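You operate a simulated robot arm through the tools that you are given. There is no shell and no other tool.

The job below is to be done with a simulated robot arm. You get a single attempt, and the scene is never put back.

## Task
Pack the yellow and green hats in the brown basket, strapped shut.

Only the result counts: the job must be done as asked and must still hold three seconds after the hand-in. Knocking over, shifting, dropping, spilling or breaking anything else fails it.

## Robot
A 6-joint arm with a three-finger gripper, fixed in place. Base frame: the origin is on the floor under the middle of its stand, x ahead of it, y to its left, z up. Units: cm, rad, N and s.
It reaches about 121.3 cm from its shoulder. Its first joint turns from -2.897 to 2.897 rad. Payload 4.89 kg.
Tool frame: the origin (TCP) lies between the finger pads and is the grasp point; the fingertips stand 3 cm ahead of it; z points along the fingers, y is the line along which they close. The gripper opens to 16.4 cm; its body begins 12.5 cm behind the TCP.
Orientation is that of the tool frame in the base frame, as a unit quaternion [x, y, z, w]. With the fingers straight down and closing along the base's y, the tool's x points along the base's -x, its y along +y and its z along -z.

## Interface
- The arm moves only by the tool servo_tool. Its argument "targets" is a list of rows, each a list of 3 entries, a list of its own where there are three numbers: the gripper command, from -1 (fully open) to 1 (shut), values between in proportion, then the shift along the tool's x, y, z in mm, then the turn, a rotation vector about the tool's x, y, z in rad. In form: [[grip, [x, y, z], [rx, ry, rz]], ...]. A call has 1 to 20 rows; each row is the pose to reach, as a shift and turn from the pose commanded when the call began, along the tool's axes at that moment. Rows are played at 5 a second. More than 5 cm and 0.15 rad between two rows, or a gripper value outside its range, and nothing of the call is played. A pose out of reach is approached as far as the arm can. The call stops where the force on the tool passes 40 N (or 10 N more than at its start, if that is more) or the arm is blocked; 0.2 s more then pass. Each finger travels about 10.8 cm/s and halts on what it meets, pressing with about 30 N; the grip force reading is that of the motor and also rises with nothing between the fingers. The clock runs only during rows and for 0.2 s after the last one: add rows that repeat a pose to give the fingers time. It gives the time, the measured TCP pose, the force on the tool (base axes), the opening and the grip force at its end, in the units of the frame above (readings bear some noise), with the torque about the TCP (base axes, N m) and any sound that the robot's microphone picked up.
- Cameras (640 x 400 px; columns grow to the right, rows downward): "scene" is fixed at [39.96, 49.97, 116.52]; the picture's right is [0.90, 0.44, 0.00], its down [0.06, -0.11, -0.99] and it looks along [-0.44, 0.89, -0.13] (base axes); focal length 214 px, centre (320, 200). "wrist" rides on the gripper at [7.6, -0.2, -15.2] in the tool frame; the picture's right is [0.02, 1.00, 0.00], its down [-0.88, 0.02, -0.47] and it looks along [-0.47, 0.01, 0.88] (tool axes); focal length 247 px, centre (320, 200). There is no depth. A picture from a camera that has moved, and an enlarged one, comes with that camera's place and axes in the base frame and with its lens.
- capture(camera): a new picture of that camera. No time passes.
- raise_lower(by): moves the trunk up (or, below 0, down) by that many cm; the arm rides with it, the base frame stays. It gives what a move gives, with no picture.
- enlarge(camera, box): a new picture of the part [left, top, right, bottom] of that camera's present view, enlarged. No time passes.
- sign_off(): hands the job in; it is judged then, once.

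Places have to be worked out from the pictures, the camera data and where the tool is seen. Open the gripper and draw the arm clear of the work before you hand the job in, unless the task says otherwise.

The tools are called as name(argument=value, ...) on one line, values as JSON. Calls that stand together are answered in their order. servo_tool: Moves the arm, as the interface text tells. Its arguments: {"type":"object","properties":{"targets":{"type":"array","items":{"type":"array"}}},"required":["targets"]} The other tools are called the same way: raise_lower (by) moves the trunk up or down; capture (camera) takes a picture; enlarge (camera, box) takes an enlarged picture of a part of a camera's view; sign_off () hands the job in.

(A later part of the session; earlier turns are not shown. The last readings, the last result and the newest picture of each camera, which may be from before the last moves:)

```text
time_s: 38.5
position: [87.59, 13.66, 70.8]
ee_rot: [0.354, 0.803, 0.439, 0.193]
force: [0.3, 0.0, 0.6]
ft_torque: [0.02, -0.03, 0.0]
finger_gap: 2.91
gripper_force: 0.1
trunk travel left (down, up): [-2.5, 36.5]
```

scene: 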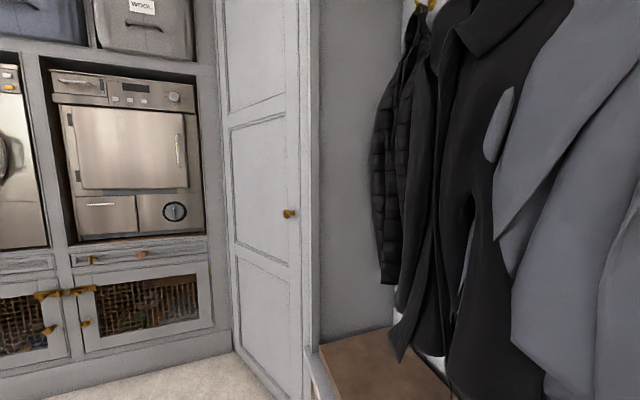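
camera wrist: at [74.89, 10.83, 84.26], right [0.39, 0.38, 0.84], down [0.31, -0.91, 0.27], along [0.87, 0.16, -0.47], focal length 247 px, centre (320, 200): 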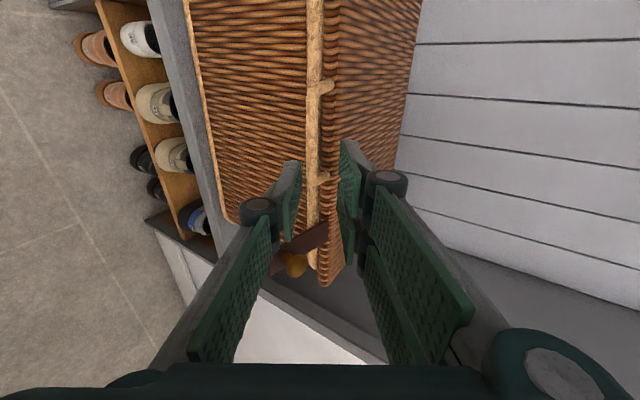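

Now at f≈73.8, z≈70.8 with tilt 1.0 held properly. Before gripping, I check in free air that the whole lid-opening path is reachable with the trunk at this height.

servo_tool(targets=[[0.65, [0, 40, 0], [0, 0, 0]], [0.65, [0, 80, 6], [0, 0, 0]], [0.65, [0, 120, 12], [0, 0, 0]], [0.65, [0, 160, 18], [0, 0, 0]], [0.65, [0, 200, 24], [0, 0, 0]], [0.65, [0, 240, 30], [0, 0, 0]], [0.65, [0, 280, 36], [0, 0, 0]], [0.65, [0, 320, 42], [0, 0, 0]], [0.65, [0, 360, 50], [0, 0, 0]], [0.65, [0, 395, 58], [0, 0, 0]], [0.65, [0, 395, 88], [0, 0, 0]], [0.65, [0, 395, 118], [0, 0, 0]]])

capture(camera="wrist")

```text
time_s: 41.1
position: [110.55, 34.8, 97.89]
ee_rot: [0.354, 0.803, 0.438, 0.193]
force: [-0.1, -0.8, 0.8]
ft_torque: [-0.06, 0.03, -0.02]
finger_gap: 2.88
gripper_force: 0.0
trunk travel left (down, up): [-2.5, 36.5]
```

```text
taken
camera wrist: at [95.85, 31.66, 105.89], right [0.38, 0.38, 0.84], down [0.31, -0.91, 0.27], along [0.87, 0.16, -0.47], focal length 247 px, centre (320, 200)
```

wrist: 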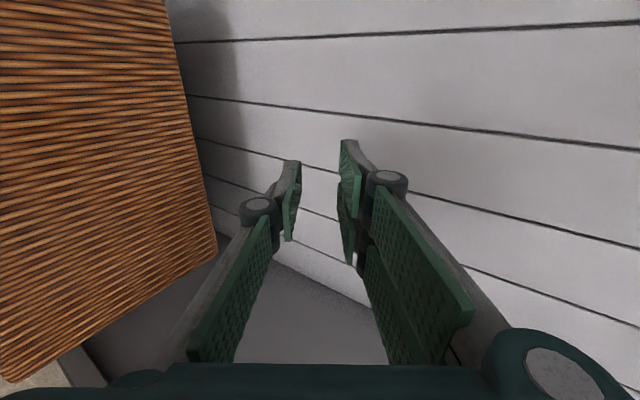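

The full opening path is reachable at this trunk height. I return to the pre-grasp point in front of the handle.

servo_tool(targets=[[0.65, [0, 0, -30], [0, 0, 0]], [0.65, [0, 0, -60], [0, 0, 0]], [0.65, [0, -36, -67], [0, 0, 0]], [0.65, [0, -72, -74], [0, 0, 0]], [0.65, [0, -108, -81], [0, 0, 0]], [0.65, [0, -144, -88], [0, 0, 0]], [0.65, [0, -180, -95], [0, 0, 0]], [0.65, [0, -216, -102], [0, 0, 0]], [0.65, [0, -252, -109], [0, 0, 0]], [0.65, [0, -288, -116], [0, 0, 0]], [0.65, [0, -324, -123], [0, 0, 0]], [0.65, [0, -361, -129], [0, 0, 0]], [0.65, [0, -361, -129], [0, 0, 0]]])

enlarge(camera="wrist", box=[230, 90, 430, 270])

```text
time_s: 43.9
position: [88.18, 14.19, 74.25]
ee_rot: [0.354, 0.803, 0.439, 0.194]
force: [0.6, 1.0, -0.1]
ft_torque: [-0.04, 0.0, -0.02]
finger_gap: 2.84
gripper_force: 0.0
trunk travel left (down, up): [-2.5, 36.5]
```

```text
2.22 times, centred on (330, 180) of wrist
camera zoom: at [73.52, 11.15, 82.31], right [0.38, 0.38, 0.84], down [0.31, -0.91, 0.27], along [0.87, 0.15, -0.47], focal length 549 px, centre (298, 244)
```

zoom: 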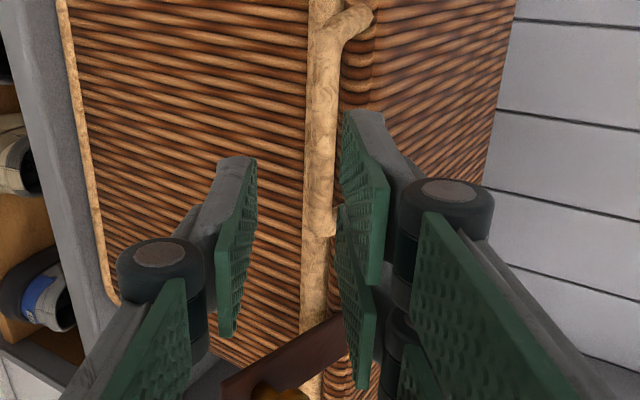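

The bar runs slightly toward the upper fingers, about 0.9 cm off axis and 8 cm ahead. I correct the offset and slide forward so that it sits between the pads.

servo_tool(targets=[[0.65, [0, 5, 20], [0, 0, 0]], [0.65, [0, 5, 40], [0, 0, 0]], [0.65, [0, 5, 55], [0, 0, 0]], [0.65, [0, 5, 65], [0, 0, 0]], [0.65, [0, 5, 65], [0, 0, 0]]])

enlarge(camera="wrist", box=[230, 90, 430, 270])

```text
time_s: 45.1
position: [92.5, 18.19, 71.16]
ee_rot: [0.354, 0.803, 0.439, 0.193]
force: [-0.5, 0.0, -0.3]
ft_torque: [-0.01, -0.03, -0.01]
finger_gap: 2.91
gripper_force: 0.1
trunk travel left (down, up): [-2.5, 36.5]
```

```text
2.22 times, centred on (330, 180) of wrist
camera zoom: at [77.69, 15.08, 79.24], right [0.38, 0.38, 0.84], down [0.31, -0.91, 0.27], along [0.87, 0.15, -0.47], focal length 549 px, centre (298, 244)
```

zoom: 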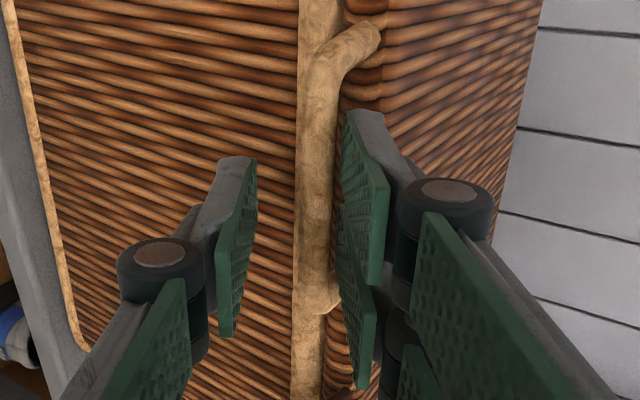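

The bar is between the pads and clear of the legs. I centre sideways by 6 mm and close on it.

servo_tool(targets=[[0.65, [6, 0, 0], [0, 0, 0]], [0.75, [6, 1, 0], [0, 0, 0]], [0.85, [6, 2, 0], [0, 0, 0]], [0.95, [6, 2, 0], [0, 0, 0]], [1.0, [6, 2, 0], [0, 0, 0]], [1.0, [6, 2, 0], [0, 0, 0]]])

enlarge(camera="wrist", box=[230, 90, 430, 270])

```text
time_s: 46.5
position: [92.03, 18.64, 71.45]
ee_rot: [0.353, 0.803, 0.439, 0.195]
force: [6.5, -4.4, 17.9]
ft_torque: [0.22, -0.29, -0.3]
finger_gap: 1.16
gripper_force: 30.0
trunk travel left (down, up): [-2.5, 36.5]
```

```text
2.22 times, centred on (330, 180) of wrist
camera zoom: at [77.36, 15.54, 79.45], right [0.38, 0.38, 0.84], down [0.31, -0.91, 0.27], along [0.87, 0.15, -0.47], focal length 549 px, centre (298, 244)
```

zoom: 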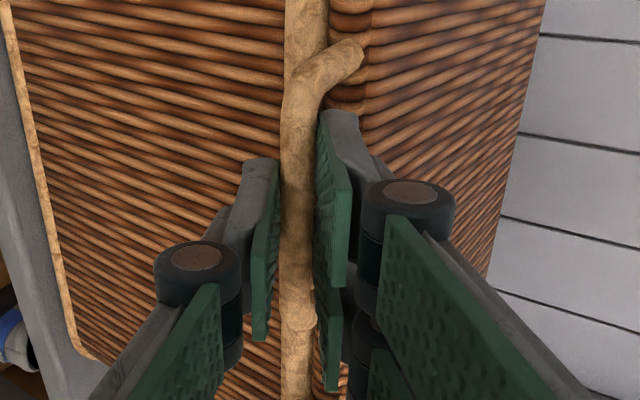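

The bar is firmly pinched: gap 1.16, 30 N. I start lifting along the lid's arc with a small first step to check that the lid is free.

servo_tool(targets=[[1.0, [6, 8, -4], [0, 0, 0]], [1.0, [6, 14, -7.5], [0, 0, 0]], [1.0, [6, 20, -11], [0, 0, 0]], [1.0, [6, 26, -14.5], [0, 0, 0]], [1.0, [6, 26, -14.5], [0, 0, 0]]])

capture(camera="wrist")

```text
time_s: 47.7
position: [91.87, 19.09, 74.14]
ee_rot: [0.354, 0.803, 0.439, 0.194]
force: [2.5, 3.9, -0.8]
ft_torque: [0.12, 0.05, 0.29]
finger_gap: 1.13
gripper_force: 29.9
trunk travel left (down, up): [-2.5, 36.5]
```

```text
taken
camera wrist: at [77.19, 16.07, 82.24], right [0.38, 0.38, 0.84], down [0.31, -0.91, 0.27], along [0.87, 0.15, -0.47], focal length 247 px, centre (320, 200)
```

wrist: 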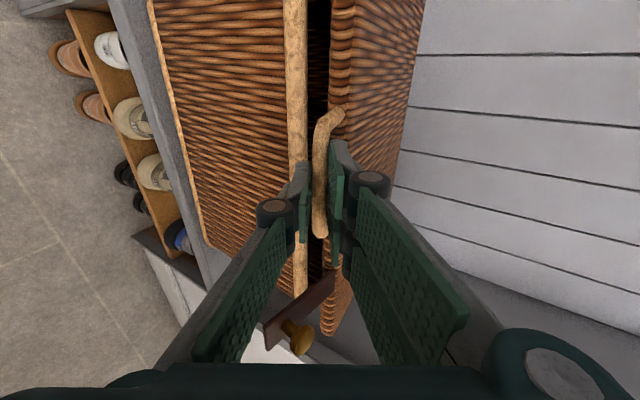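

The lid is opening, with a gap visible and tiny forces. I continue the arc to about 35°.

servo_tool(targets=[[1.0, [0, 12.7, -6.5], [0, 0, 0]], [1.0, [0, 26, -11.8], [0, 0, 0]], [1.0, [0, 39.6, -16.6], [0, 0, 0]], [1.0, [0, 53.6, -20.9], [0, 0, 0]], [1.0, [0, 67.6, -24.4], [0, 0, 0]], [1.0, [0, 81.9, -27.3], [0, 0, 0]], [1.0, [0, 96.2, -29.3], [0, 0, 0]], [1.0, [0, 110.7, -30.7], [0, 0, 0]], [1.0, [0, 125.2, -31.3], [0, 0, 0]], [1.0, [0, 139.7, -31.4], [0, 0, 0]]])

capture(camera="wrist")

```text
time_s: 49.9
position: [95.52, 22.55, 87.72]
ee_rot: [0.354, 0.803, 0.439, 0.193]
force: [-1.5, 1.8, 0.4]
ft_torque: [0.42, 0.54, 0.2]
finger_gap: 1.13
gripper_force: 29.9
trunk travel left (down, up): [-2.5, 36.5]
```

```text
taken
camera wrist: at [80.78, 19.46, 95.8], right [0.38, 0.38, 0.84], down [0.31, -0.91, 0.27], along [0.87, 0.16, -0.47], focal length 247 px, centre (320, 200)
```

wrist: 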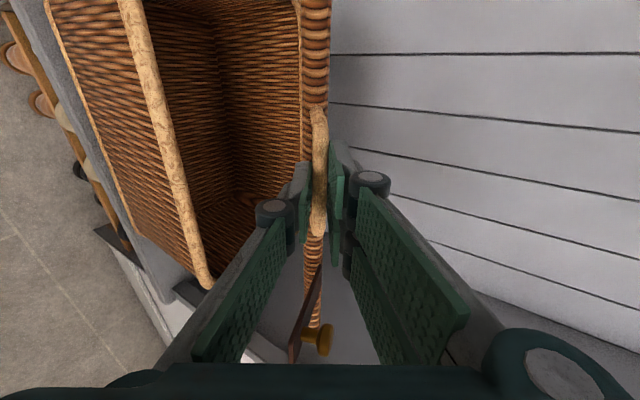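

The lid follows smoothly, about 35° open with the interior visible. I continue to around 75°.

servo_tool(targets=[[1.0, [0, 14.5, 0.8], [0, 0, 0]], [1.0, [0, 28.9, 2.3], [0, 0, 0]], [1.0, [0, 43.2, 4.6], [0, 0, 0]], [1.0, [0, 57.4, 7.5], [0, 0, 0]], [1.0, [0, 71.4, 11.2], [0, 0, 0]], [1.0, [0, 85.3, 15.5], [0, 0, 0]], [1.0, [0, 98.8, 20.6], [0, 0, 0]], [1.0, [0, 112.2, 26.2], [0, 0, 0]], [1.0, [0, 125.2, 32.6], [0, 0, 0]], [1.0, [0, 137.9, 39.6], [0, 0, 0]], [1.0, [0, 150.2, 47.3], [0, 0, 0]], [1.0, [0, 162.2, 55.4], [0, 0, 0]], [1.0, [0, 173.6, 64.3], [0, 0, 0]], [1.0, [0, 184.7, 73.6], [0, 0, 0]]])

capture(camera="wrist")

```text
time_s: 52.9
position: [107.5, 33.42, 99.21]
ee_rot: [0.355, 0.802, 0.44, 0.193]
force: [1.4, 0.8, 1.7]
ft_torque: [0.27, 0.51, 0.0]
finger_gap: 1.16
gripper_force: 30.2
trunk travel left (down, up): [-2.5, 36.5]
```

```text
taken
camera wrist: at [92.74, 30.36, 107.31], right [0.38, 0.38, 0.84], down [0.31, -0.91, 0.27], along [0.87, 0.15, -0.47], focal length 247 px, centre (320, 200)
```

wrist: 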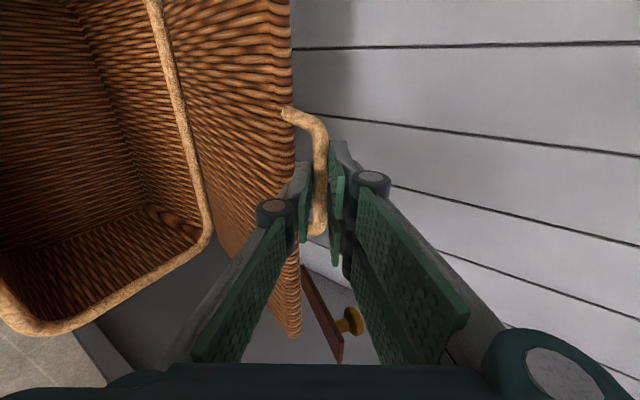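

The lid is at about 75° and the forces are tiny. I ease it a little further to around 81°, staying within tested reach.

servo_tool(targets=[[1.0, [0, 10.5, 10], [0, 0, 0]], [1.0, [0, 20.6, 20.4], [0, 0, 0]], [1.0, [0, 20.6, 20.4], [0, 0, 0]]])

servo_tool(targets=[[0.85, [0, 0, 0], [0, 0, 0]], [0.75, [0, 0, 0], [0, 0, 0]], [0.65, [0, 0, 0], [0, 0, 0]], [0.65, [0, 0, 0], [0, 0, 0]]])

capture(camera="wrist")

```text
time_s: 53.7
position: [109.49, 35.39, 99.81]
ee_rot: [0.354, 0.803, 0.438, 0.194]
force: [-1.5, 1.3, -0.5]
ft_torque: [0.19, 0.33, -0.25]
finger_gap: 1.15
gripper_force: 30.0
trunk travel left (down, up): [-2.5, 36.5]
```

```text
time_s: 54.7
position: [109.44, 35.34, 99.88]
ee_rot: [0.354, 0.803, 0.438, 0.194]
force: [0.4, 0.2, -0.3]
ft_torque: [0.0, 0.01, 0.0]
finger_gap: 2.87
gripper_force: 0.0
trunk travel left (down, up): [-2.5, 36.5]
```

```text
taken
camera wrist: at [94.75, 32.29, 107.99], right [0.38, 0.38, 0.84], down [0.31, -0.91, 0.27], along [0.87, 0.15, -0.47], focal length 247 px, centre (320, 200)
```

wrist: 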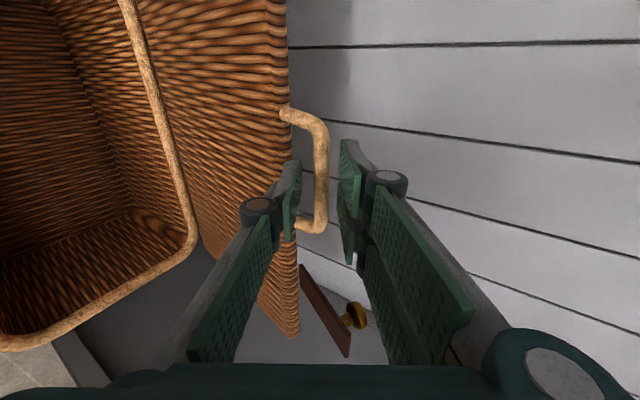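

Released, the lid appears to hold on its own. I withdraw straight back along the tool axis and check that it stays open.

servo_tool(targets=[[0.65, [0, 0, -25], [0, 0, 0]], [0.65, [0, 0, -60], [0, 0, 0]], [0.65, [0, 0, -100], [0, 0, 0]], [0.65, [0, 0, -140], [0, 0, 0]], [0.65, [0, 0, -180], [0, 0, 0]], [0.65, [0, 0, -220], [0, 0, 0]], [0.65, [0, 0, -250], [0, 0, 0]]])

capture(camera="wrist")

```text
time_s: 56.3
position: [93.88, 21.15, 113.38]
ee_rot: [0.354, 0.804, 0.438, 0.192]
force: [0.7, 1.1, -1.0]
ft_torque: [0.02, 0.04, -0.01]
finger_gap: 2.87
gripper_force: 0.0
trunk travel left (down, up): [-2.5, 36.5]
```

```text
taken
camera wrist: at [79.19, 18.04, 121.47], right [0.38, 0.38, 0.84], down [0.31, -0.91, 0.27], along [0.87, 0.15, -0.47], focal length 247 px, centre (320, 200)
```

wrist: 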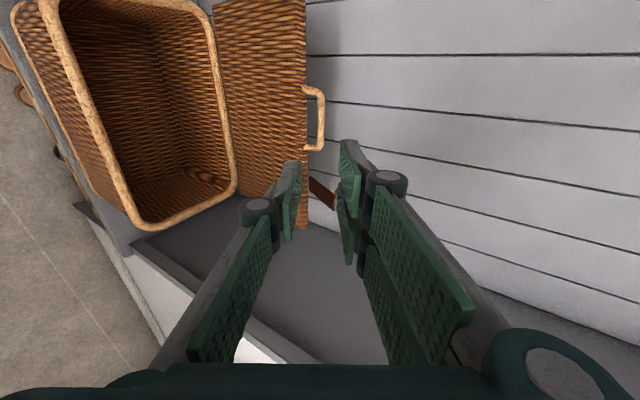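

The lid stands open by itself and the basket is empty. I roll the tool back to its former orientation, ready for picking up the hats.

servo_tool(targets=[[0.65, [0, 0, -20], [0, 0, -0.143]], [0.65, [0, 0, -30], [0, 0, -0.286]], [0.65, [0, 0, -30], [0, 0, -0.428]], [0.65, [0, 0, -30], [0, 0, -0.571]], [0.65, [0, 0, -30], [0, 0, -0.714]], [0.65, [0, 0, -30], [0, 0, -0.857]], [0.65, [0, 0, -30], [0, 0, -1.0]], [0.65, [0, 0, -30], [0, 0, -1.142]], [0.65, [0, 0, -30], [0, 0, -1.285]], [0.65, [0, 0, -30], [0, 0, -1.428]], [0.65, [0, 0, -30], [0, 0, -1.571]]])

capture(camera="wrist")

```text
time_s: 58.7
position: [92.02, 19.41, 114.98]
ee_rot: [-0.318, 0.818, 0.172, 0.447]
force: [-0.1, -0.4, 0.1]
ft_torque: [0.0, 0.0, -0.01]
finger_gap: 2.88
gripper_force: 0.2
trunk travel left (down, up): [-2.5, 36.5]
```

```text
taken
camera wrist: at [79.69, 7.86, 116.82], right [-0.68, 0.73, -0.02], down [0.04, 0.07, 1.0], along [0.73, 0.68, -0.08], focal length 247 px, centre (320, 200)
```

wrist: 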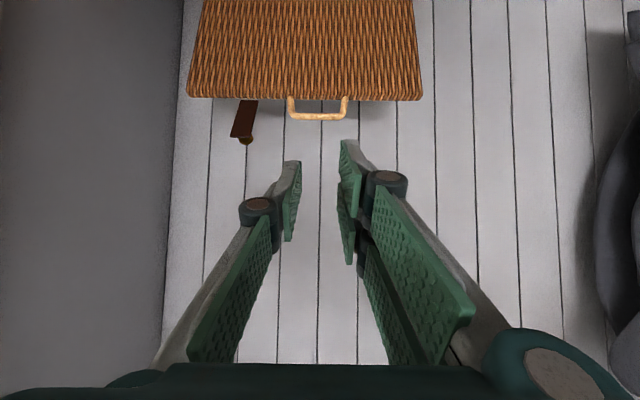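

The lid's inner face, handle and strap are all visible and steady. I move right and down to a viewpoint above the hats, keeping the wrist leaning back so it stays clear of the hanging coats.

servo_tool(targets=[[0.65, [20, 31, 17], [0, 0.058, 0]], [0.65, [41, 61, 35], [0, 0.117, 0]], [0.65, [63, 92, 53], [0, 0.175, 0]], [0.65, [85, 123, 71], [0, 0.233, 0]], [0.65, [106, 153, 88], [0, 0.292, 0]], [0.65, [128, 184, 106], [0, 0.35, 0]], [0.65, [149, 215, 124], [0, 0.408, 0]], [0.65, [170, 245, 141], [0, 0.467, 0]], [0.65, [192, 276, 159], [0, 0.525, 0]], [0.65, [213, 307, 177], [0, 0.583, 0]], [0.65, [235, 337, 194], [0, 0.642, 0]], [0.65, [256, 368, 212], [0, 0.7, 0]], [0.65, [256, 368, 212], [0, 0.7, 0]]])

capture(camera="wrist")

capture(camera="scene")

```text
time_s: 61.5
position: [70.27, 49.41, 81.81]
ee_rot: [-0.358, 0.922, 0.054, 0.139]
force: [-0.7, 0.1, 0.7]
ft_torque: [0.12, -0.03, 0.02]
finger_gap: 2.88
gripper_force: 0.1
trunk travel left (down, up): [-2.5, 36.5]
```

```text
taken
camera wrist: at [61.65, 41.23, 94.14], right [-0.69, 0.72, -0.01], down [0.51, 0.49, 0.71], along [0.52, 0.49, -0.7], focal length 247 px, centre (320, 200)
```

wrist: 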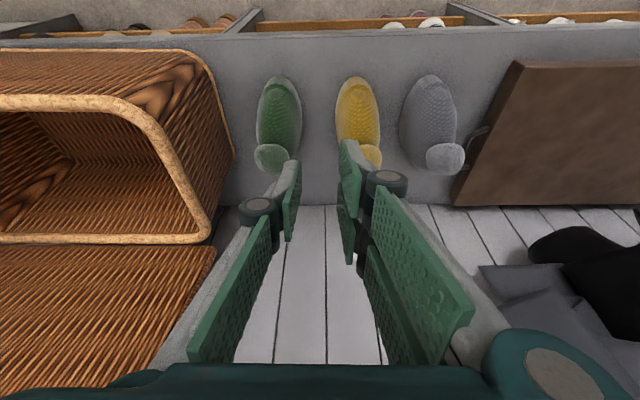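

```text
taken
```

scene: 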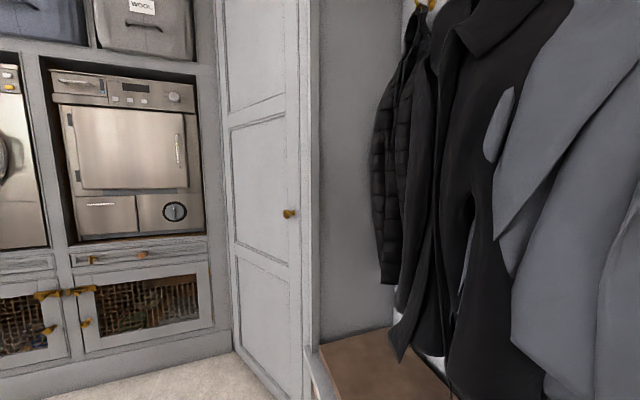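

The three hats are in clear view. I enlarge to measure their shape and position.

enlarge(camera="wrist", box=[230, 50, 410, 190])

```text
2.86 times, centred on (320, 120) of wrist
camera zoom: at [61.65, 41.23, 94.14], right [-0.69, 0.72, -0.01], down [0.51, 0.49, 0.71], along [0.52, 0.49, -0.7], focal length 706 px, centre (320, 429)
```

zoom: 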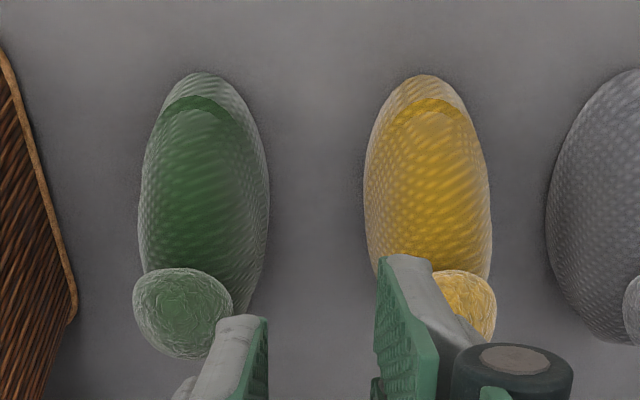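

The green hat body is centred near f≈94, u≈-18.3, about 8 cm wide, and the bench top is near z≈49. I move to a hover above it with the fingers opened to about 10.5 cm.

servo_tool(targets=[[0.3, [0, -37, 10], [0, 0, 0]], [0.0, [0, -73, 30], [0, 0, 0]], [-0.28, [-1, -73, 70], [0, 0, 0]], [-0.28, [-2, -73, 110], [0, 0, 0]], [-0.28, [-2, -73, 142], [0, 0, 0]], [-0.28, [-2, -73, 142], [0, 0, 0]]])

capture(camera="wrist")

```text
time_s: 62.9
position: [78.38, 47.17, 68.56]
ee_rot: [-0.358, 0.922, 0.054, 0.139]
force: [-0.3, -0.5, 0.0]
ft_torque: [0.05, -0.04, 0.01]
finger_gap: 10.49
gripper_force: 0.1
trunk travel left (down, up): [-2.5, 36.5]
```

```text
taken
camera wrist: at [69.77, 38.98, 80.84], right [-0.69, 0.72, -0.01], down [0.51, 0.49, 0.71], along [0.52, 0.49, -0.7], focal length 247 px, centre (320, 200)
```

wrist: 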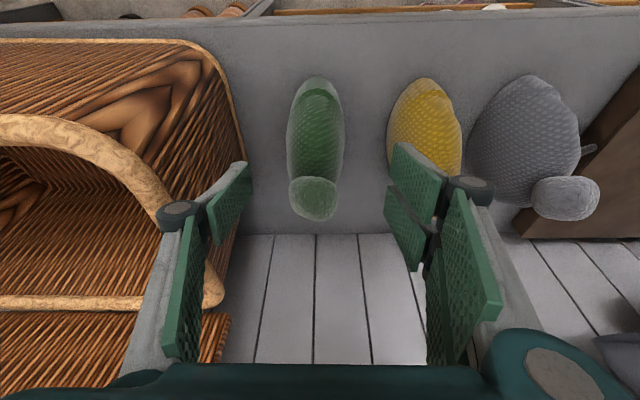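

The green hat is centred under the open fingers. I descend to about z≈54, keeping the fingertips just above the bench.

servo_tool(targets=[[-0.28, [0, -6, 40], [0, 0, 0]], [-0.28, [0, -6, 80], [0, 0, 0]], [-0.28, [0, -6, 115], [0, 0, 0]], [-0.28, [0, -6, 135], [0, 0, 0]], [-0.28, [0, -6, 147], [0, 0, 0]], [-0.28, [0, -6, 147], [0, 0, 0]]])

capture(camera="wrist")

```text
time_s: 64.3
position: [81.96, 49.39, 54.45]
ee_rot: [-0.359, 0.921, 0.054, 0.139]
force: [-0.3, -1.0, 0.7]
ft_torque: [0.0, 0.0, 0.0]
finger_gap: 10.49
gripper_force: 0.1
trunk travel left (down, up): [-2.5, 36.5]
```

```text
taken
camera wrist: at [73.33, 41.26, 66.8], right [-0.69, 0.72, -0.01], down [0.51, 0.49, 0.71], along [0.52, 0.49, -0.7], focal length 247 px, centre (320, 200)
```

wrist: 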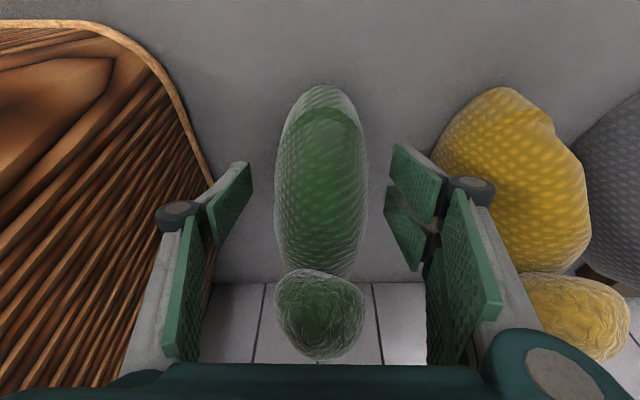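

The hat sits squarely between the pads with no contact. I go down a touch more and close on it.

servo_tool(targets=[[-0.28, [0, 0, 7], [0, 0, 0]], [-0.1, [0, 0, 7], [0, 0, 0]], [0.0, [0, 0, 7], [0, 0, 0]], [0.1, [0, 0, 7], [0, 0, 0]], [0.2, [0, 0, 7], [0, 0, 0]], [0.3, [0, 0, 7], [0, 0, 0]], [0.4, [0, 0, 7], [0, 0, 0]], [0.4, [0, 0, 7], [0, 0, 0]]])

capture(camera="wrist")

```text
time_s: 66.1
position: [82.18, 49.44, 53.76]
ee_rot: [-0.357, 0.922, 0.054, 0.139]
force: [-0.9, 0.5, 3.1]
ft_torque: [0.01, -0.14, 0.06]
finger_gap: 7.35
gripper_force: 30.4
trunk travel left (down, up): [-2.5, 36.5]
```

```text
taken
camera wrist: at [73.5, 41.39, 66.13], right [-0.69, 0.72, -0.01], down [0.51, 0.49, 0.71], along [0.52, 0.49, -0.7], focal length 247 px, centre (320, 200)
```

wrist: 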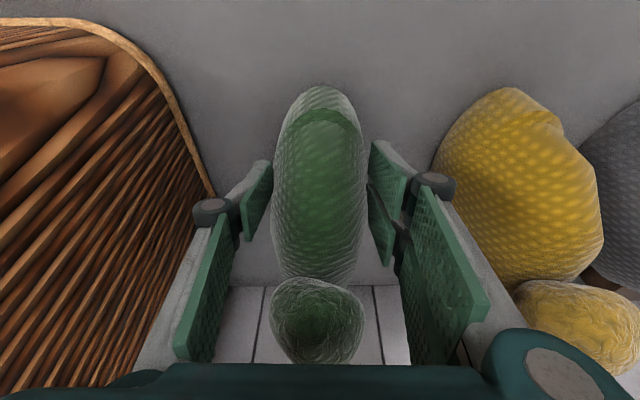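

The hat is held at gap 7.35 with 30 N. I lift it straight up and check.

servo_tool(targets=[[0.45, [-6, 0, -19], [0, 0, 0]], [0.45, [-15, 0, -48], [0, 0, 0]], [0.45, [-24, 0, -76], [0, 0, 0]], [0.45, [-33, 0, -105], [0, 0, 0]], [0.45, [-41, 0, -134], [0, 0, 0]]])

capture(camera="wrist")

```text
time_s: 67.3
position: [82.05, 49.61, 67.73]
ee_rot: [-0.357, 0.922, 0.053, 0.139]
force: [-0.1, 1.1, -1.6]
ft_torque: [-0.08, 0.1, 0.01]
finger_gap: 7.34
gripper_force: 29.8
trunk travel left (down, up): [-2.5, 36.5]
```

```text
taken
camera wrist: at [73.55, 41.47, 80.07], right [-0.69, 0.72, -0.01], down [0.51, 0.49, 0.71], along [0.52, 0.49, -0.7], focal length 247 px, centre (320, 200)
```

wrist: 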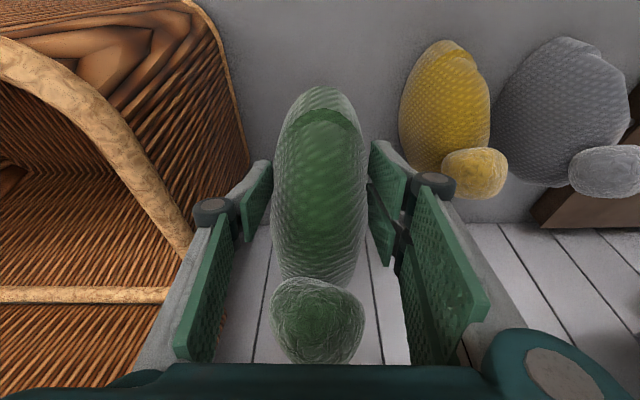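

The hat came up cleanly. I raise it well above the basket rim.

servo_tool(targets=[[0.45, [-11, 0, -36], [0, 0, 0]], [0.45, [-22, 0, -72], [0, 0, 0]], [0.45, [-33, 0, -108], [0, 0, 0]], [0.45, [-45, 0, -144], [0, 0, 0]], [0.45, [-59, 0, -191], [0, 0, 0]]])

servo_tool(targets=[[0.45, [-4, -38, 1], [0, 0.03, 0]], [0.45, [-8, -76, 2], [0, 0.06, 0]], [0.45, [-11, -114, 3], [0, 0.09, 0]], [0.45, [-14, -152, 4], [0, 0.12, 0]], [0.45, [-17, -190, 5], [0, 0.15, 0]], [0.45, [-20, -228, 6], [0, 0.18, 0]], [0.45, [-23, -266, 7], [0, 0.21, 0]], [0.45, [-26, -304, 8], [0, 0.24, 0]], [0.45, [-29, -342, 9], [0, 0.27, 0]], [0.45, [-29, -372, 9], [0, 0.3, 0]], [0.45, [-29, -372, 9], [0, 0.3, 0]]])

capture(camera="wrist")

```text
time_s: 68.5
position: [82.15, 49.45, 87.81]
ee_rot: [-0.358, 0.922, 0.054, 0.139]
force: [1.1, 0.9, -2.1]
ft_torque: [-0.06, 0.22, 0.01]
finger_gap: 7.33
gripper_force: 30.5
trunk travel left (down, up): [-2.5, 36.5]
```

```text
time_s: 70.9
position: [109.66, 24.03, 87.69]
ee_rot: [-0.362, 0.932, 0.0, -0.001]
force: [-0.1, 0.1, -0.9]
ft_torque: [-0.03, 0.06, -0.01]
finger_gap: 7.34
gripper_force: 30.1
trunk travel left (down, up): [-2.5, 36.5]
```

```text
taken
camera wrist: at [104.06, 18.76, 102.92], right [-0.69, 0.72, 0.0], down [0.64, 0.61, 0.47], along [0.34, 0.33, -0.88], focal length 247 px, centre (320, 200)
```

wrist: 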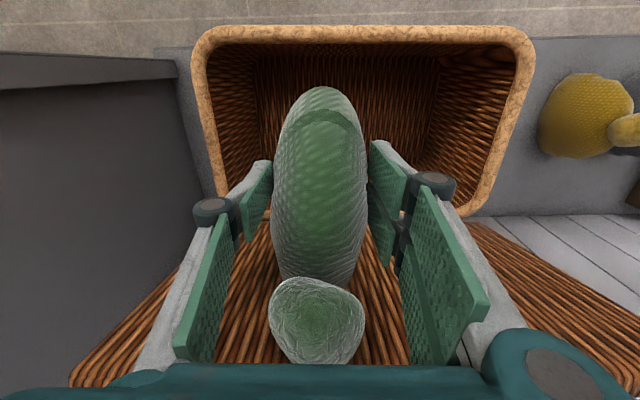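

The hat hangs over the left half of the open basket, aligned inside the rim. I lower it in stages, watching reach and contact.

servo_tool(targets=[[0.45, [10, 0, 30], [0, 0, 0]], [0.45, [10, 0, 60], [0, 0, 0]], [0.45, [10, 0, 90], [0, 0, 0]], [0.45, [10, 0, 120], [0, 0, 0]], [0.45, [10, 0, 150], [0, 0, 0]]])

capture(camera="wrist")

```text
time_s: 72.1
position: [108.68, 23.27, 72.95]
ee_rot: [-0.361, 0.932, 0.0, 0.0]
force: [-0.8, -1.1, 1.1]
ft_torque: [0.05, -0.1, -0.02]
finger_gap: 7.33
gripper_force: 29.8
trunk travel left (down, up): [-2.5, 36.5]
```

```text
taken
camera wrist: at [103.08, 18.0, 88.13], right [-0.69, 0.72, 0.0], down [0.64, 0.61, 0.47], along [0.34, 0.33, -0.88], focal length 247 px, centre (320, 200)
```

wrist: 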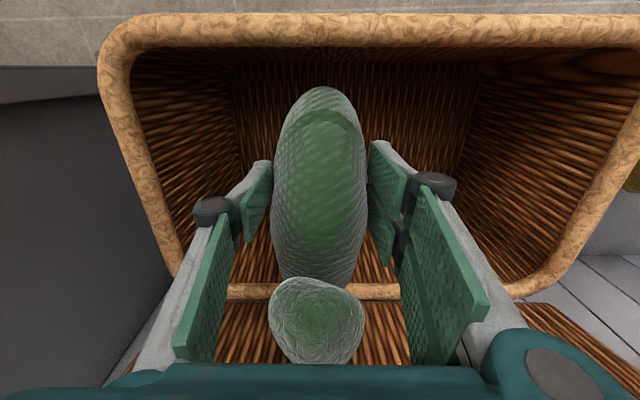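

Comparing views, I see the hats are upright domes with the pompom on top, about 17 cm long front to back. I shift 1.5 cm toward the front to keep clear of the rear rim, then lower to z≈59.

servo_tool(targets=[[0.45, [8, 0, 0], [0, 0, 0]], [0.45, [15, 0, 20], [0, 0, 0]], [0.45, [15, 0, 50], [0, 0, 0]], [0.45, [15, 0, 80], [0, 0, 0]], [0.45, [15, 0, 110], [0, 0, 0]], [0.45, [15, 0, 138], [0, 0, 0]], [0.45, [15, 0, 138], [0, 0, 0]]])

capture(camera="wrist")

```text
time_s: 73.7
position: [107.64, 22.4, 59.26]
ee_rot: [-0.362, 0.932, 0.0, 0.0]
force: [-0.3, 0.9, 0.1]
ft_torque: [-0.04, 0.0, -0.01]
finger_gap: 7.32
gripper_force: 30.1
trunk travel left (down, up): [-2.5, 36.5]
```

```text
taken
camera wrist: at [102.14, 17.02, 74.38], right [-0.69, 0.72, 0.0], down [0.64, 0.61, 0.47], along [0.34, 0.33, -0.88], focal length 247 px, centre (320, 200)
```

wrist: 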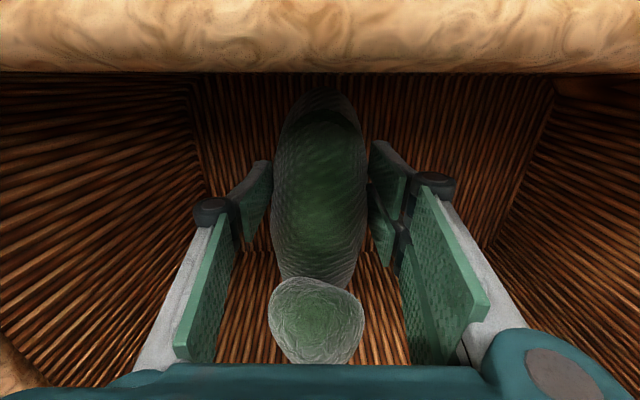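

The hat is inside the basket with no contact. I lower a further centimetre and release it gently.

servo_tool(targets=[[0.45, [0, 0, 6], [0, 0, 0]], [0.45, [0, 0, 12], [0, 0, 0]], [0.45, [0, 0, 12], [0, 0, 0]], [0.1, [0, 0, 12], [0, 0, 0]], [-0.1, [0, 0, 12], [0, 0, 0]], [-0.28, [0, 0, 12], [0, 0, 0]], [-0.28, [0, 0, 12], [0, 0, 0]]])

capture(camera="wrist")

```text
time_s: 75.3
position: [107.64, 22.38, 57.9]
ee_rot: [-0.361, 0.932, 0.0, 0.0]
force: [-1.3, -0.2, -0.9]
ft_torque: [-0.01, 0.0, -0.03]
finger_gap: 10.48
gripper_force: 0.0
trunk travel left (down, up): [-2.5, 36.5]
```

```text
taken
camera wrist: at [102.13, 17.08, 73.08], right [-0.69, 0.72, 0.0], down [0.64, 0.61, 0.47], along [0.34, 0.33, -0.88], focal length 247 px, centre (320, 200)
```

wrist: 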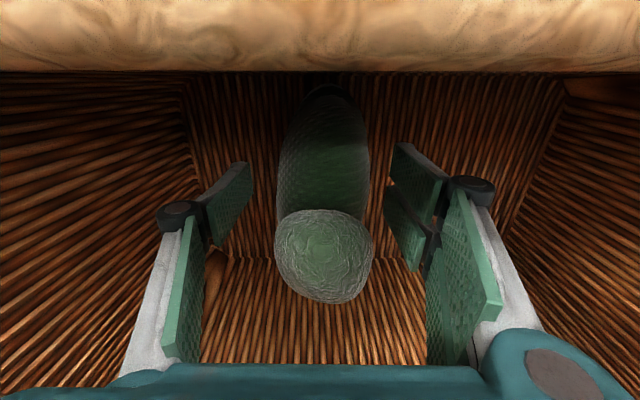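

The green hat is released and resting in the basket. I rise straight up out of the basket.

servo_tool(targets=[[-0.28, [0, 0, -30], [0, 0, 0]], [-0.28, [0, 0, -70], [0, 0, 0]], [-0.28, [0, 0, -110], [0, 0, 0]], [-0.28, [0, 0, -150], [0, 0, 0]], [-0.28, [0, 0, -190], [0, 0, 0]], [-0.28, [0, 0, -230], [0, 0, 0]], [-0.28, [0, 0, -270], [0, 0, 0]], [-0.28, [0, 0, -310], [0, 0, 0]]])

capture(camera="wrist")

```text
time_s: 77.1
position: [107.59, 22.4, 88.79]
ee_rot: [-0.362, 0.932, 0.0, 0.0]
force: [1.0, 0.3, -1.8]
ft_torque: [-0.04, 0.14, -0.02]
finger_gap: 10.52
gripper_force: 0.0
trunk travel left (down, up): [-2.5, 36.5]
```

```text
taken
camera wrist: at [102.09, 17.02, 104.0], right [-0.69, 0.72, 0.0], down [0.64, 0.61, 0.47], along [0.34, 0.33, -0.88], focal length 247 px, centre (320, 200)
```

wrist: 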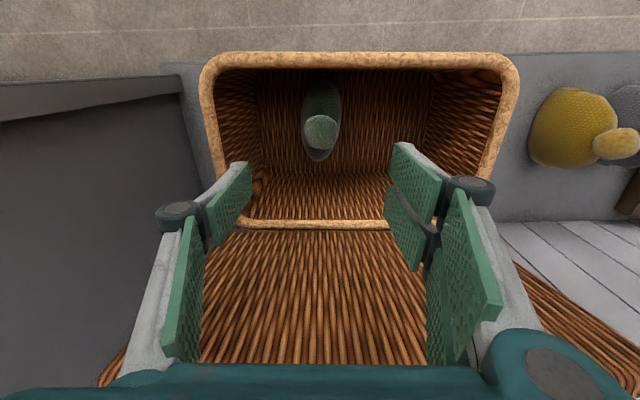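

The green hat stands upright in the left half of the basket. I move back above the yellow hat, wrist leaning back again, to check the space between it and the grey hat.

servo_tool(targets=[[-0.28, [5, 37, 0], [0, -0.023, 0]], [-0.28, [10, 74, 0], [0, -0.046, 0]], [-0.28, [15, 111, 0], [0, -0.07, 0]], [-0.28, [20, 148, 0], [0, -0.092, 0]], [-0.28, [25, 185, 0], [0, -0.115, 0]], [-0.28, [30, 222, 0], [0, -0.138, 0]], [-0.28, [35, 259, 0], [0, -0.16, 0]], [-0.28, [40, 296, 0], [0, -0.185, 0]], [-0.28, [45, 333, 0], [0, -0.21, 0]], [-0.28, [50, 370, 0], [0, -0.23, 0]], [-0.28, [55, 407, 0], [0, -0.25, 0]], [-0.28, [60, 444, 0], [0, -0.28, 0]], [-0.28, [65, 480, 0], [0, -0.3, 0]], [-0.28, [65, 480, 0], [0, -0.3, 0]]])

capture(camera="wrist")

```text
time_s: 80.1
position: [70.29, 53.41, 88.84]
ee_rot: [-0.357, 0.922, 0.054, 0.139]
force: [-0.1, -0.8, 0.2]
ft_torque: [0.08, 0.07, -0.02]
finger_gap: 10.48
gripper_force: 0.0
trunk travel left (down, up): [-2.5, 36.5]
```

```text
taken
camera wrist: at [61.71, 45.31, 101.09], right [-0.69, 0.72, -0.01], down [0.51, 0.49, 0.71], along [0.52, 0.49, -0.7], focal length 247 px, centre (320, 200)
```

wrist: 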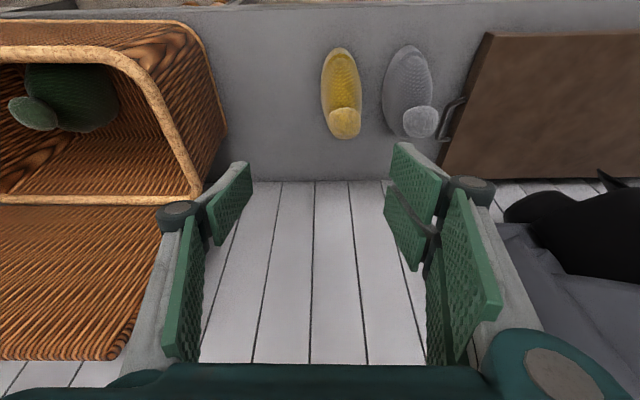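

Both remaining hats are in clear view; I enlarge to measure the gap between them and the yellow hat's heading.

enlarge(camera="wrist", box=[300, 30, 460, 150])

```text
3.33 times, centred on (380, 90) of wrist
camera zoom: at [61.71, 45.31, 101.09], right [-0.69, 0.72, -0.01], down [0.51, 0.49, 0.71], along [0.52, 0.49, -0.7], focal length 823 px, centre (120, 567)
```

zoom: 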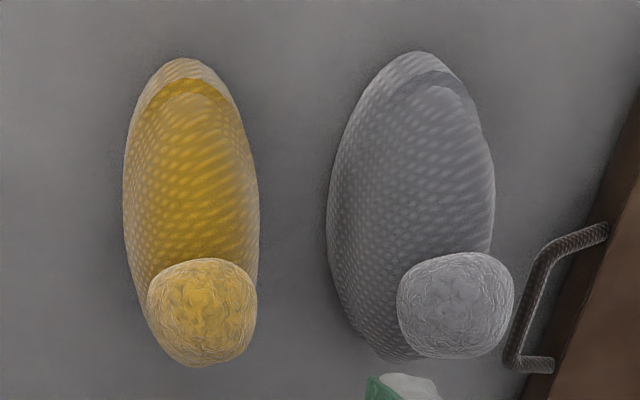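

The yellow hat is centred near f≈94–97, u≈-4.1 and turned about 0.12 rad, with a 4 cm gap to the grey hat. I match its heading and move to a hover above it with a 9.8 cm opening.

servo_tool(targets=[[-0.195, [6, 17, 35], [-0.012, 0, -0.038]], [-0.195, [12, 35, 70], [-0.024, 0, -0.077]], [-0.195, [18, 35, 105], [-0.035, 0, -0.115]], [-0.195, [23, 35, 140], [-0.035, 0, -0.115]], [-0.195, [28, 35, 175], [-0.035, 0, -0.115]], [-0.195, [33, 35, 206], [-0.035, 0, -0.115]], [-0.195, [33, 35, 206], [-0.035, 0, -0.115]]])

capture(camera="wrist")

```text
time_s: 81.7
position: [70.23, 58.0, 68.37]
ee_rot: [-0.412, 0.899, 0.063, 0.136]
force: [0.6, -0.5, 0.0]
ft_torque: [0.05, -0.07, 0.02]
finger_gap: 9.79
gripper_force: 0.1
trunk travel left (down, up): [-2.5, 36.5]
```

```text
taken
camera wrist: at [62.71, 48.98, 80.69], right [-0.77, 0.64, -0.01], down [0.44, 0.54, 0.71], along [0.46, 0.55, -0.7], focal length 247 px, centre (320, 200)
```

wrist: 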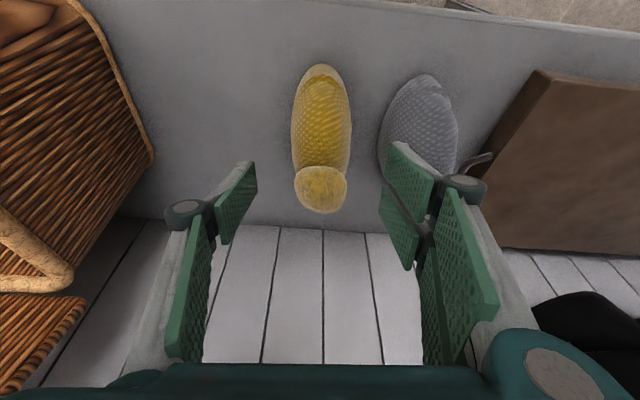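

The yellow hat is lined up with the fingers. I descend partway and check the clearance to the grey hat.

servo_tool(targets=[[-0.195, [0, 0, 30], [0, 0, 0]], [-0.195, [0, 0, 60], [0, 0, 0]], [-0.195, [0, 0, 85], [0, 0, 0]], [-0.195, [0, 0, 85], [0, 0, 0]]])

capture(camera="wrist")

```text
time_s: 82.7
position: [71.93, 59.85, 60.1]
ee_rot: [-0.413, 0.898, 0.062, 0.136]
force: [-0.6, -1.0, 0.7]
ft_torque: [0.03, -0.06, 0.03]
finger_gap: 9.8
gripper_force: 0.0
trunk travel left (down, up): [-2.5, 36.5]
```

```text
taken
camera wrist: at [64.4, 50.79, 72.41], right [-0.77, 0.64, -0.01], down [0.44, 0.55, 0.71], along [0.46, 0.55, -0.7], focal length 247 px, centre (320, 200)
```

wrist: 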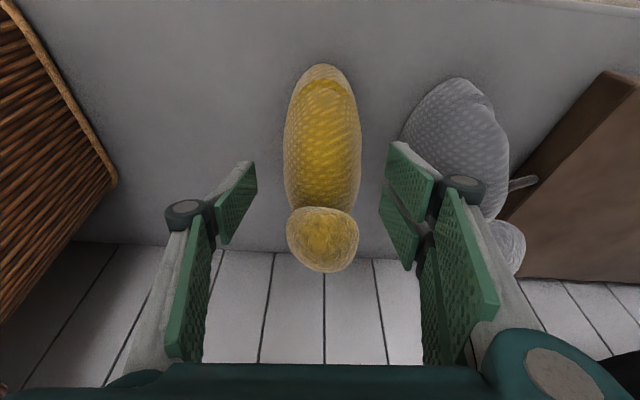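

The finger knuckles bulge outward, so I narrow the opening to 9 cm and shift 3 mm left for more room beside the grey hat. Then I descend slowly.

servo_tool(targets=[[-0.1, [0, -3, 0], [0, 0, 0]], [-0.1, [0, -3, 0], [0, 0, 0]], [-0.1, [0, -3, 20], [0, 0, 0]], [-0.1, [0, -3, 40], [0, 0, 0]], [-0.1, [0, -3, 55], [0, 0, 0]], [-0.1, [0, -3, 55], [0, 0, 0]]])

capture(camera="wrist")

```text
time_s: 84.1
position: [73.09, 61.07, 54.85]
ee_rot: [-0.413, 0.898, 0.063, 0.136]
force: [-0.9, -1.1, 0.7]
ft_torque: [-0.06, 0.0, 0.02]
finger_gap: 9.01
gripper_force: 0.1
trunk travel left (down, up): [-2.5, 36.5]
```

```text
taken
camera wrist: at [65.67, 51.92, 67.12], right [-0.77, 0.64, -0.01], down [0.44, 0.55, 0.71], along [0.46, 0.55, -0.7], focal length 247 px, centre (320, 200)
```

wrist: 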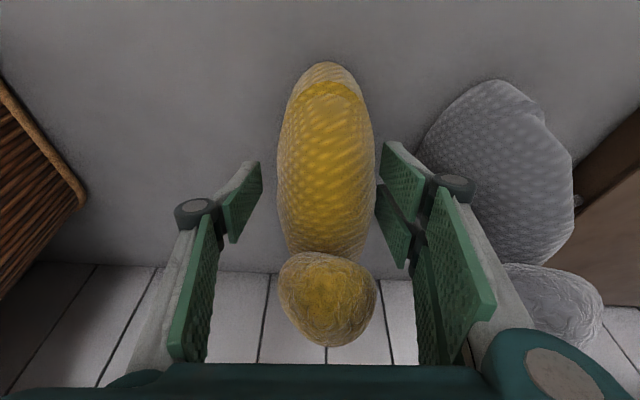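

No contact, and the grey hat is untouched. I go down another 9 mm and close on the yellow hat.

servo_tool(targets=[[-0.1, [0, 0, 9], [0, 0, 0]], [0.0, [0, 0, 9], [0, 0, 0]], [0.1, [0, 0, 9], [0, 0, 0]], [0.2, [0, 0, 9], [0, 0, 0]], [0.3, [0, 0, 9], [0, 0, 0]], [0.4, [0, 0, 9], [0, 0, 0]], [0.45, [0, 0, 9], [0, 0, 0]], [0.45, [0, 0, 9], [0, 0, 0]]])

capture(camera="wrist")

```text
time_s: 85.9
position: [73.38, 61.22, 53.89]
ee_rot: [-0.412, 0.899, 0.063, 0.136]
force: [0.3, 0.8, 0.9]
ft_torque: [0.02, -0.04, 0.03]
finger_gap: 7.57
gripper_force: 29.7
trunk travel left (down, up): [-2.5, 36.5]
```

```text
taken
camera wrist: at [65.81, 52.14, 66.23], right [-0.77, 0.64, -0.01], down [0.44, 0.55, 0.71], along [0.46, 0.55, -0.7], focal length 247 px, centre (320, 200)
```

wrist: 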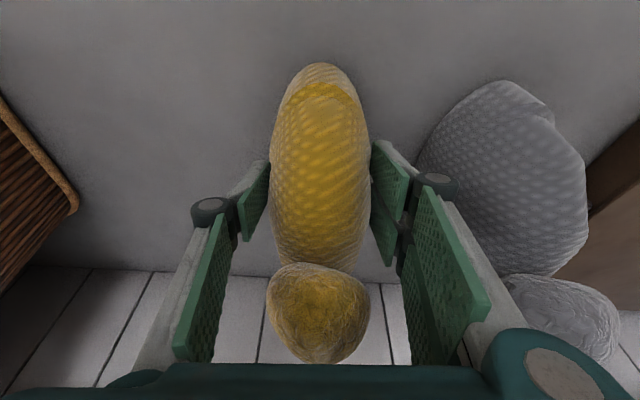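

The yellow hat is held (gap 7.57, 30 N) and the grey hat is unmoved. I lift it straight up, clear of everything.

servo_tool(targets=[[0.45, [-6, 0, -19], [0, 0, 0]], [0.45, [-15, 0, -48], [0, 0, 0]], [0.45, [-25, 0, -81], [0, 0, 0]], [0.45, [-35, 0, -115], [0, 0, 0]], [0.45, [-47, 0, -153], [0, 0, 0]], [0.45, [-59, 0, -191], [0, 0, 0]], [0.45, [-71, 0, -229], [0, 0, 0]], [0.45, [-83, 0, -267], [0, 0, 0]], [0.45, [-95, 0, -306], [0, 0, 0]], [0.45, [-101, 0, -325], [0, 0, 0]]])

capture(camera="wrist")

```text
time_s: 88.1
position: [73.19, 61.21, 88.13]
ee_rot: [-0.412, 0.899, 0.062, 0.135]
force: [0.6, 0.5, -1.8]
ft_torque: [-0.07, 0.04, 0.02]
finger_gap: 7.57
gripper_force: 29.5
trunk travel left (down, up): [-2.5, 36.5]
```

```text
taken
camera wrist: at [65.65, 52.11, 100.42], right [-0.77, 0.64, -0.01], down [0.44, 0.55, 0.71], along [0.46, 0.55, -0.7], focal length 247 px, centre (320, 200)
```

wrist: 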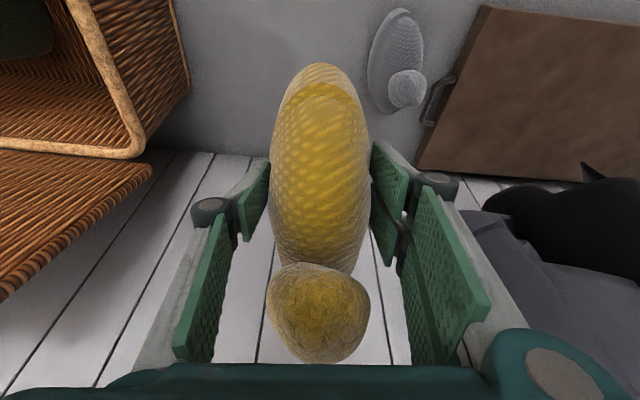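

The yellow hat is well clear. I carry it over to the right half of the basket while turning the tool upright and square with the basket.

servo_tool(targets=[[0.45, [4, -36, -1], [0.0017, 0.027, 0.011]], [0.45, [8, -72, -2], [0.0033, 0.055, 0.022]], [0.45, [12, -108, -4], [0.005, 0.082, 0.033]], [0.45, [16, -144, -5], [0.0067, 0.109, 0.044]], [0.45, [20, -180, -6], [0.0083, 0.136, 0.055]], [0.45, [24, -217, -7], [0.01, 0.164, 0.065]], [0.45, [28, -253, -9], [0.0116, 0.191, 0.076]], [0.45, [32, -289, -10], [0.0133, 0.218, 0.087]], [0.45, [36, -325, -11], [0.015, 0.245, 0.098]], [0.45, [40, -361, -12], [0.0166, 0.273, 0.109]], [0.45, [44, -397, -13], [0.0183, 0.3, 0.12]], [0.45, [44, -397, -13], [0.0183, 0.3, 0.12]]])

capture(camera="wrist")

```text
time_s: 90.7
position: [100.36, 31.79, 87.95]
ee_rot: [-0.362, 0.932, -0.001, 0.0]
force: [-0.6, 0.1, -1.1]
ft_torque: [-0.05, -0.03, 0.0]
finger_gap: 7.56
gripper_force: 29.6
trunk travel left (down, up): [-2.5, 36.5]
```

```text
taken
camera wrist: at [94.82, 26.5, 103.2], right [-0.69, 0.72, 0.0], down [0.64, 0.61, 0.47], along [0.34, 0.33, -0.88], focal length 247 px, centre (320, 200)
```

wrist: 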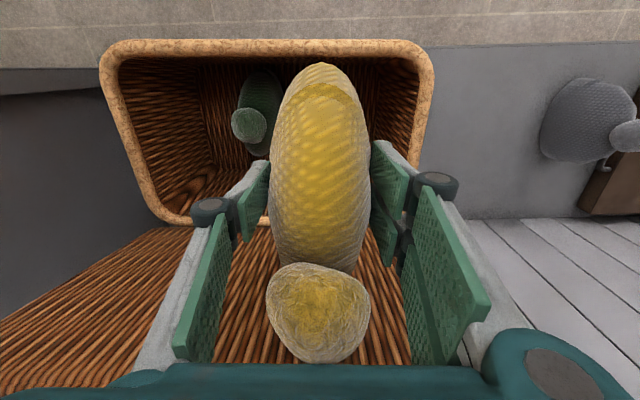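

The hat is over the right half; the green hat's centre is near u≈-55.7. I shift 1.3 cm right for clearance and lower partway.

servo_tool(targets=[[0.45, [5, 13, 20], [0, 0, 0]], [0.45, [5, 13, 50], [0, 0, 0]], [0.45, [5, 13, 80], [0, 0, 0]], [0.45, [5, 13, 110], [0, 0, 0]], [0.45, [5, 13, 140], [0, 0, 0]], [0.45, [5, 13, 140], [0, 0, 0]]])

capture(camera="wrist")

```text
time_s: 92.1
position: [99.07, 32.55, 74.03]
ee_rot: [-0.361, 0.932, 0.0, -0.001]
force: [0.1, 0.1, -0.4]
ft_torque: [0.02, -0.03, 0.01]
finger_gap: 7.56
gripper_force: 30.0
trunk travel left (down, up): [-2.5, 36.5]
```

```text
taken
camera wrist: at [93.57, 27.21, 89.24], right [-0.69, 0.72, 0.0], down [0.64, 0.61, 0.47], along [0.34, 0.33, -0.88], focal length 247 px, centre (320, 200)
```

wrist: 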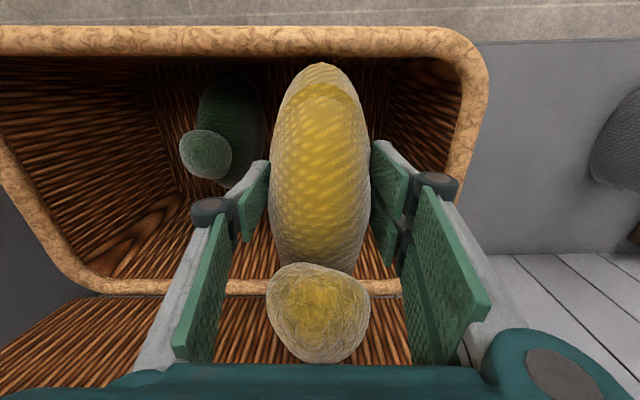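

Clearances look fine on both sides. I lower the hat the rest of the way to just above the basket floor.

servo_tool(targets=[[0.45, [0, 0, 30], [0, 0, 0]], [0.45, [0, 0, 60], [0, 0, 0]], [0.45, [0, 0, 90], [0, 0, 0]], [0.45, [0, 0, 120], [0, 0, 0]], [0.45, [0, 0, 145], [0, 0, 0]], [0.45, [0, 0, 160], [0, 0, 0]], [0.45, [0, 0, 160], [0, 0, 0]]])

capture(camera="wrist")

```text
time_s: 93.7
position: [99.35, 32.43, 57.85]
ee_rot: [-0.362, 0.932, 0.0, 0.0]
force: [0.1, 0.3, -1.8]
ft_torque: [0.01, -0.04, -0.01]
finger_gap: 7.56
gripper_force: 30.0
trunk travel left (down, up): [-2.5, 36.5]
```

```text
taken
camera wrist: at [93.85, 27.16, 73.09], right [-0.69, 0.72, 0.0], down [0.64, 0.61, 0.47], along [0.34, 0.33, -0.88], focal length 247 px, centre (320, 200)
```

wrist: 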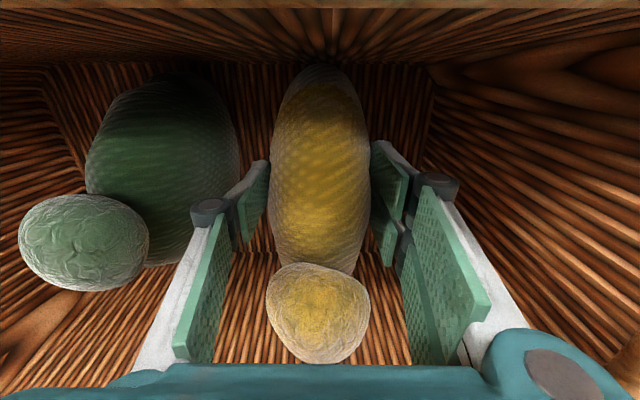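

The yellow hat is just above the floor beside the green one. I open the fingers just enough to release it.

servo_tool(targets=[[0.2, [0, 0, 0], [0, 0, 0]], [0.05, [0, 0, 0], [0, 0, 0]], [-0.08, [0, 0, 0], [0, 0, 0]], [-0.1, [0, 0, 0], [0, 0, 0]], [-0.1, [0, 0, 0], [0, 0, 0]], [-0.1, [0, 0, -20], [0, 0, 0]]])

capture(camera="wrist")

```text
time_s: 95.1
position: [99.35, 32.5, 59.82]
ee_rot: [-0.362, 0.932, 0.0, -0.001]
force: [-0.5, 0.2, -0.1]
ft_torque: [-0.02, 0.05, 0.05]
finger_gap: 9.02
gripper_force: 0.1
trunk travel left (down, up): [-2.5, 36.5]
```

```text
taken
camera wrist: at [93.83, 27.2, 75.03], right [-0.69, 0.72, 0.0], down [0.64, 0.61, 0.47], along [0.34, 0.33, -0.88], focal length 247 px, centre (320, 200)
```

wrist: 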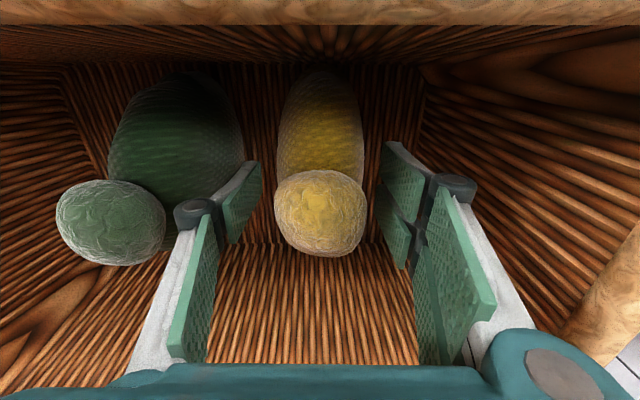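

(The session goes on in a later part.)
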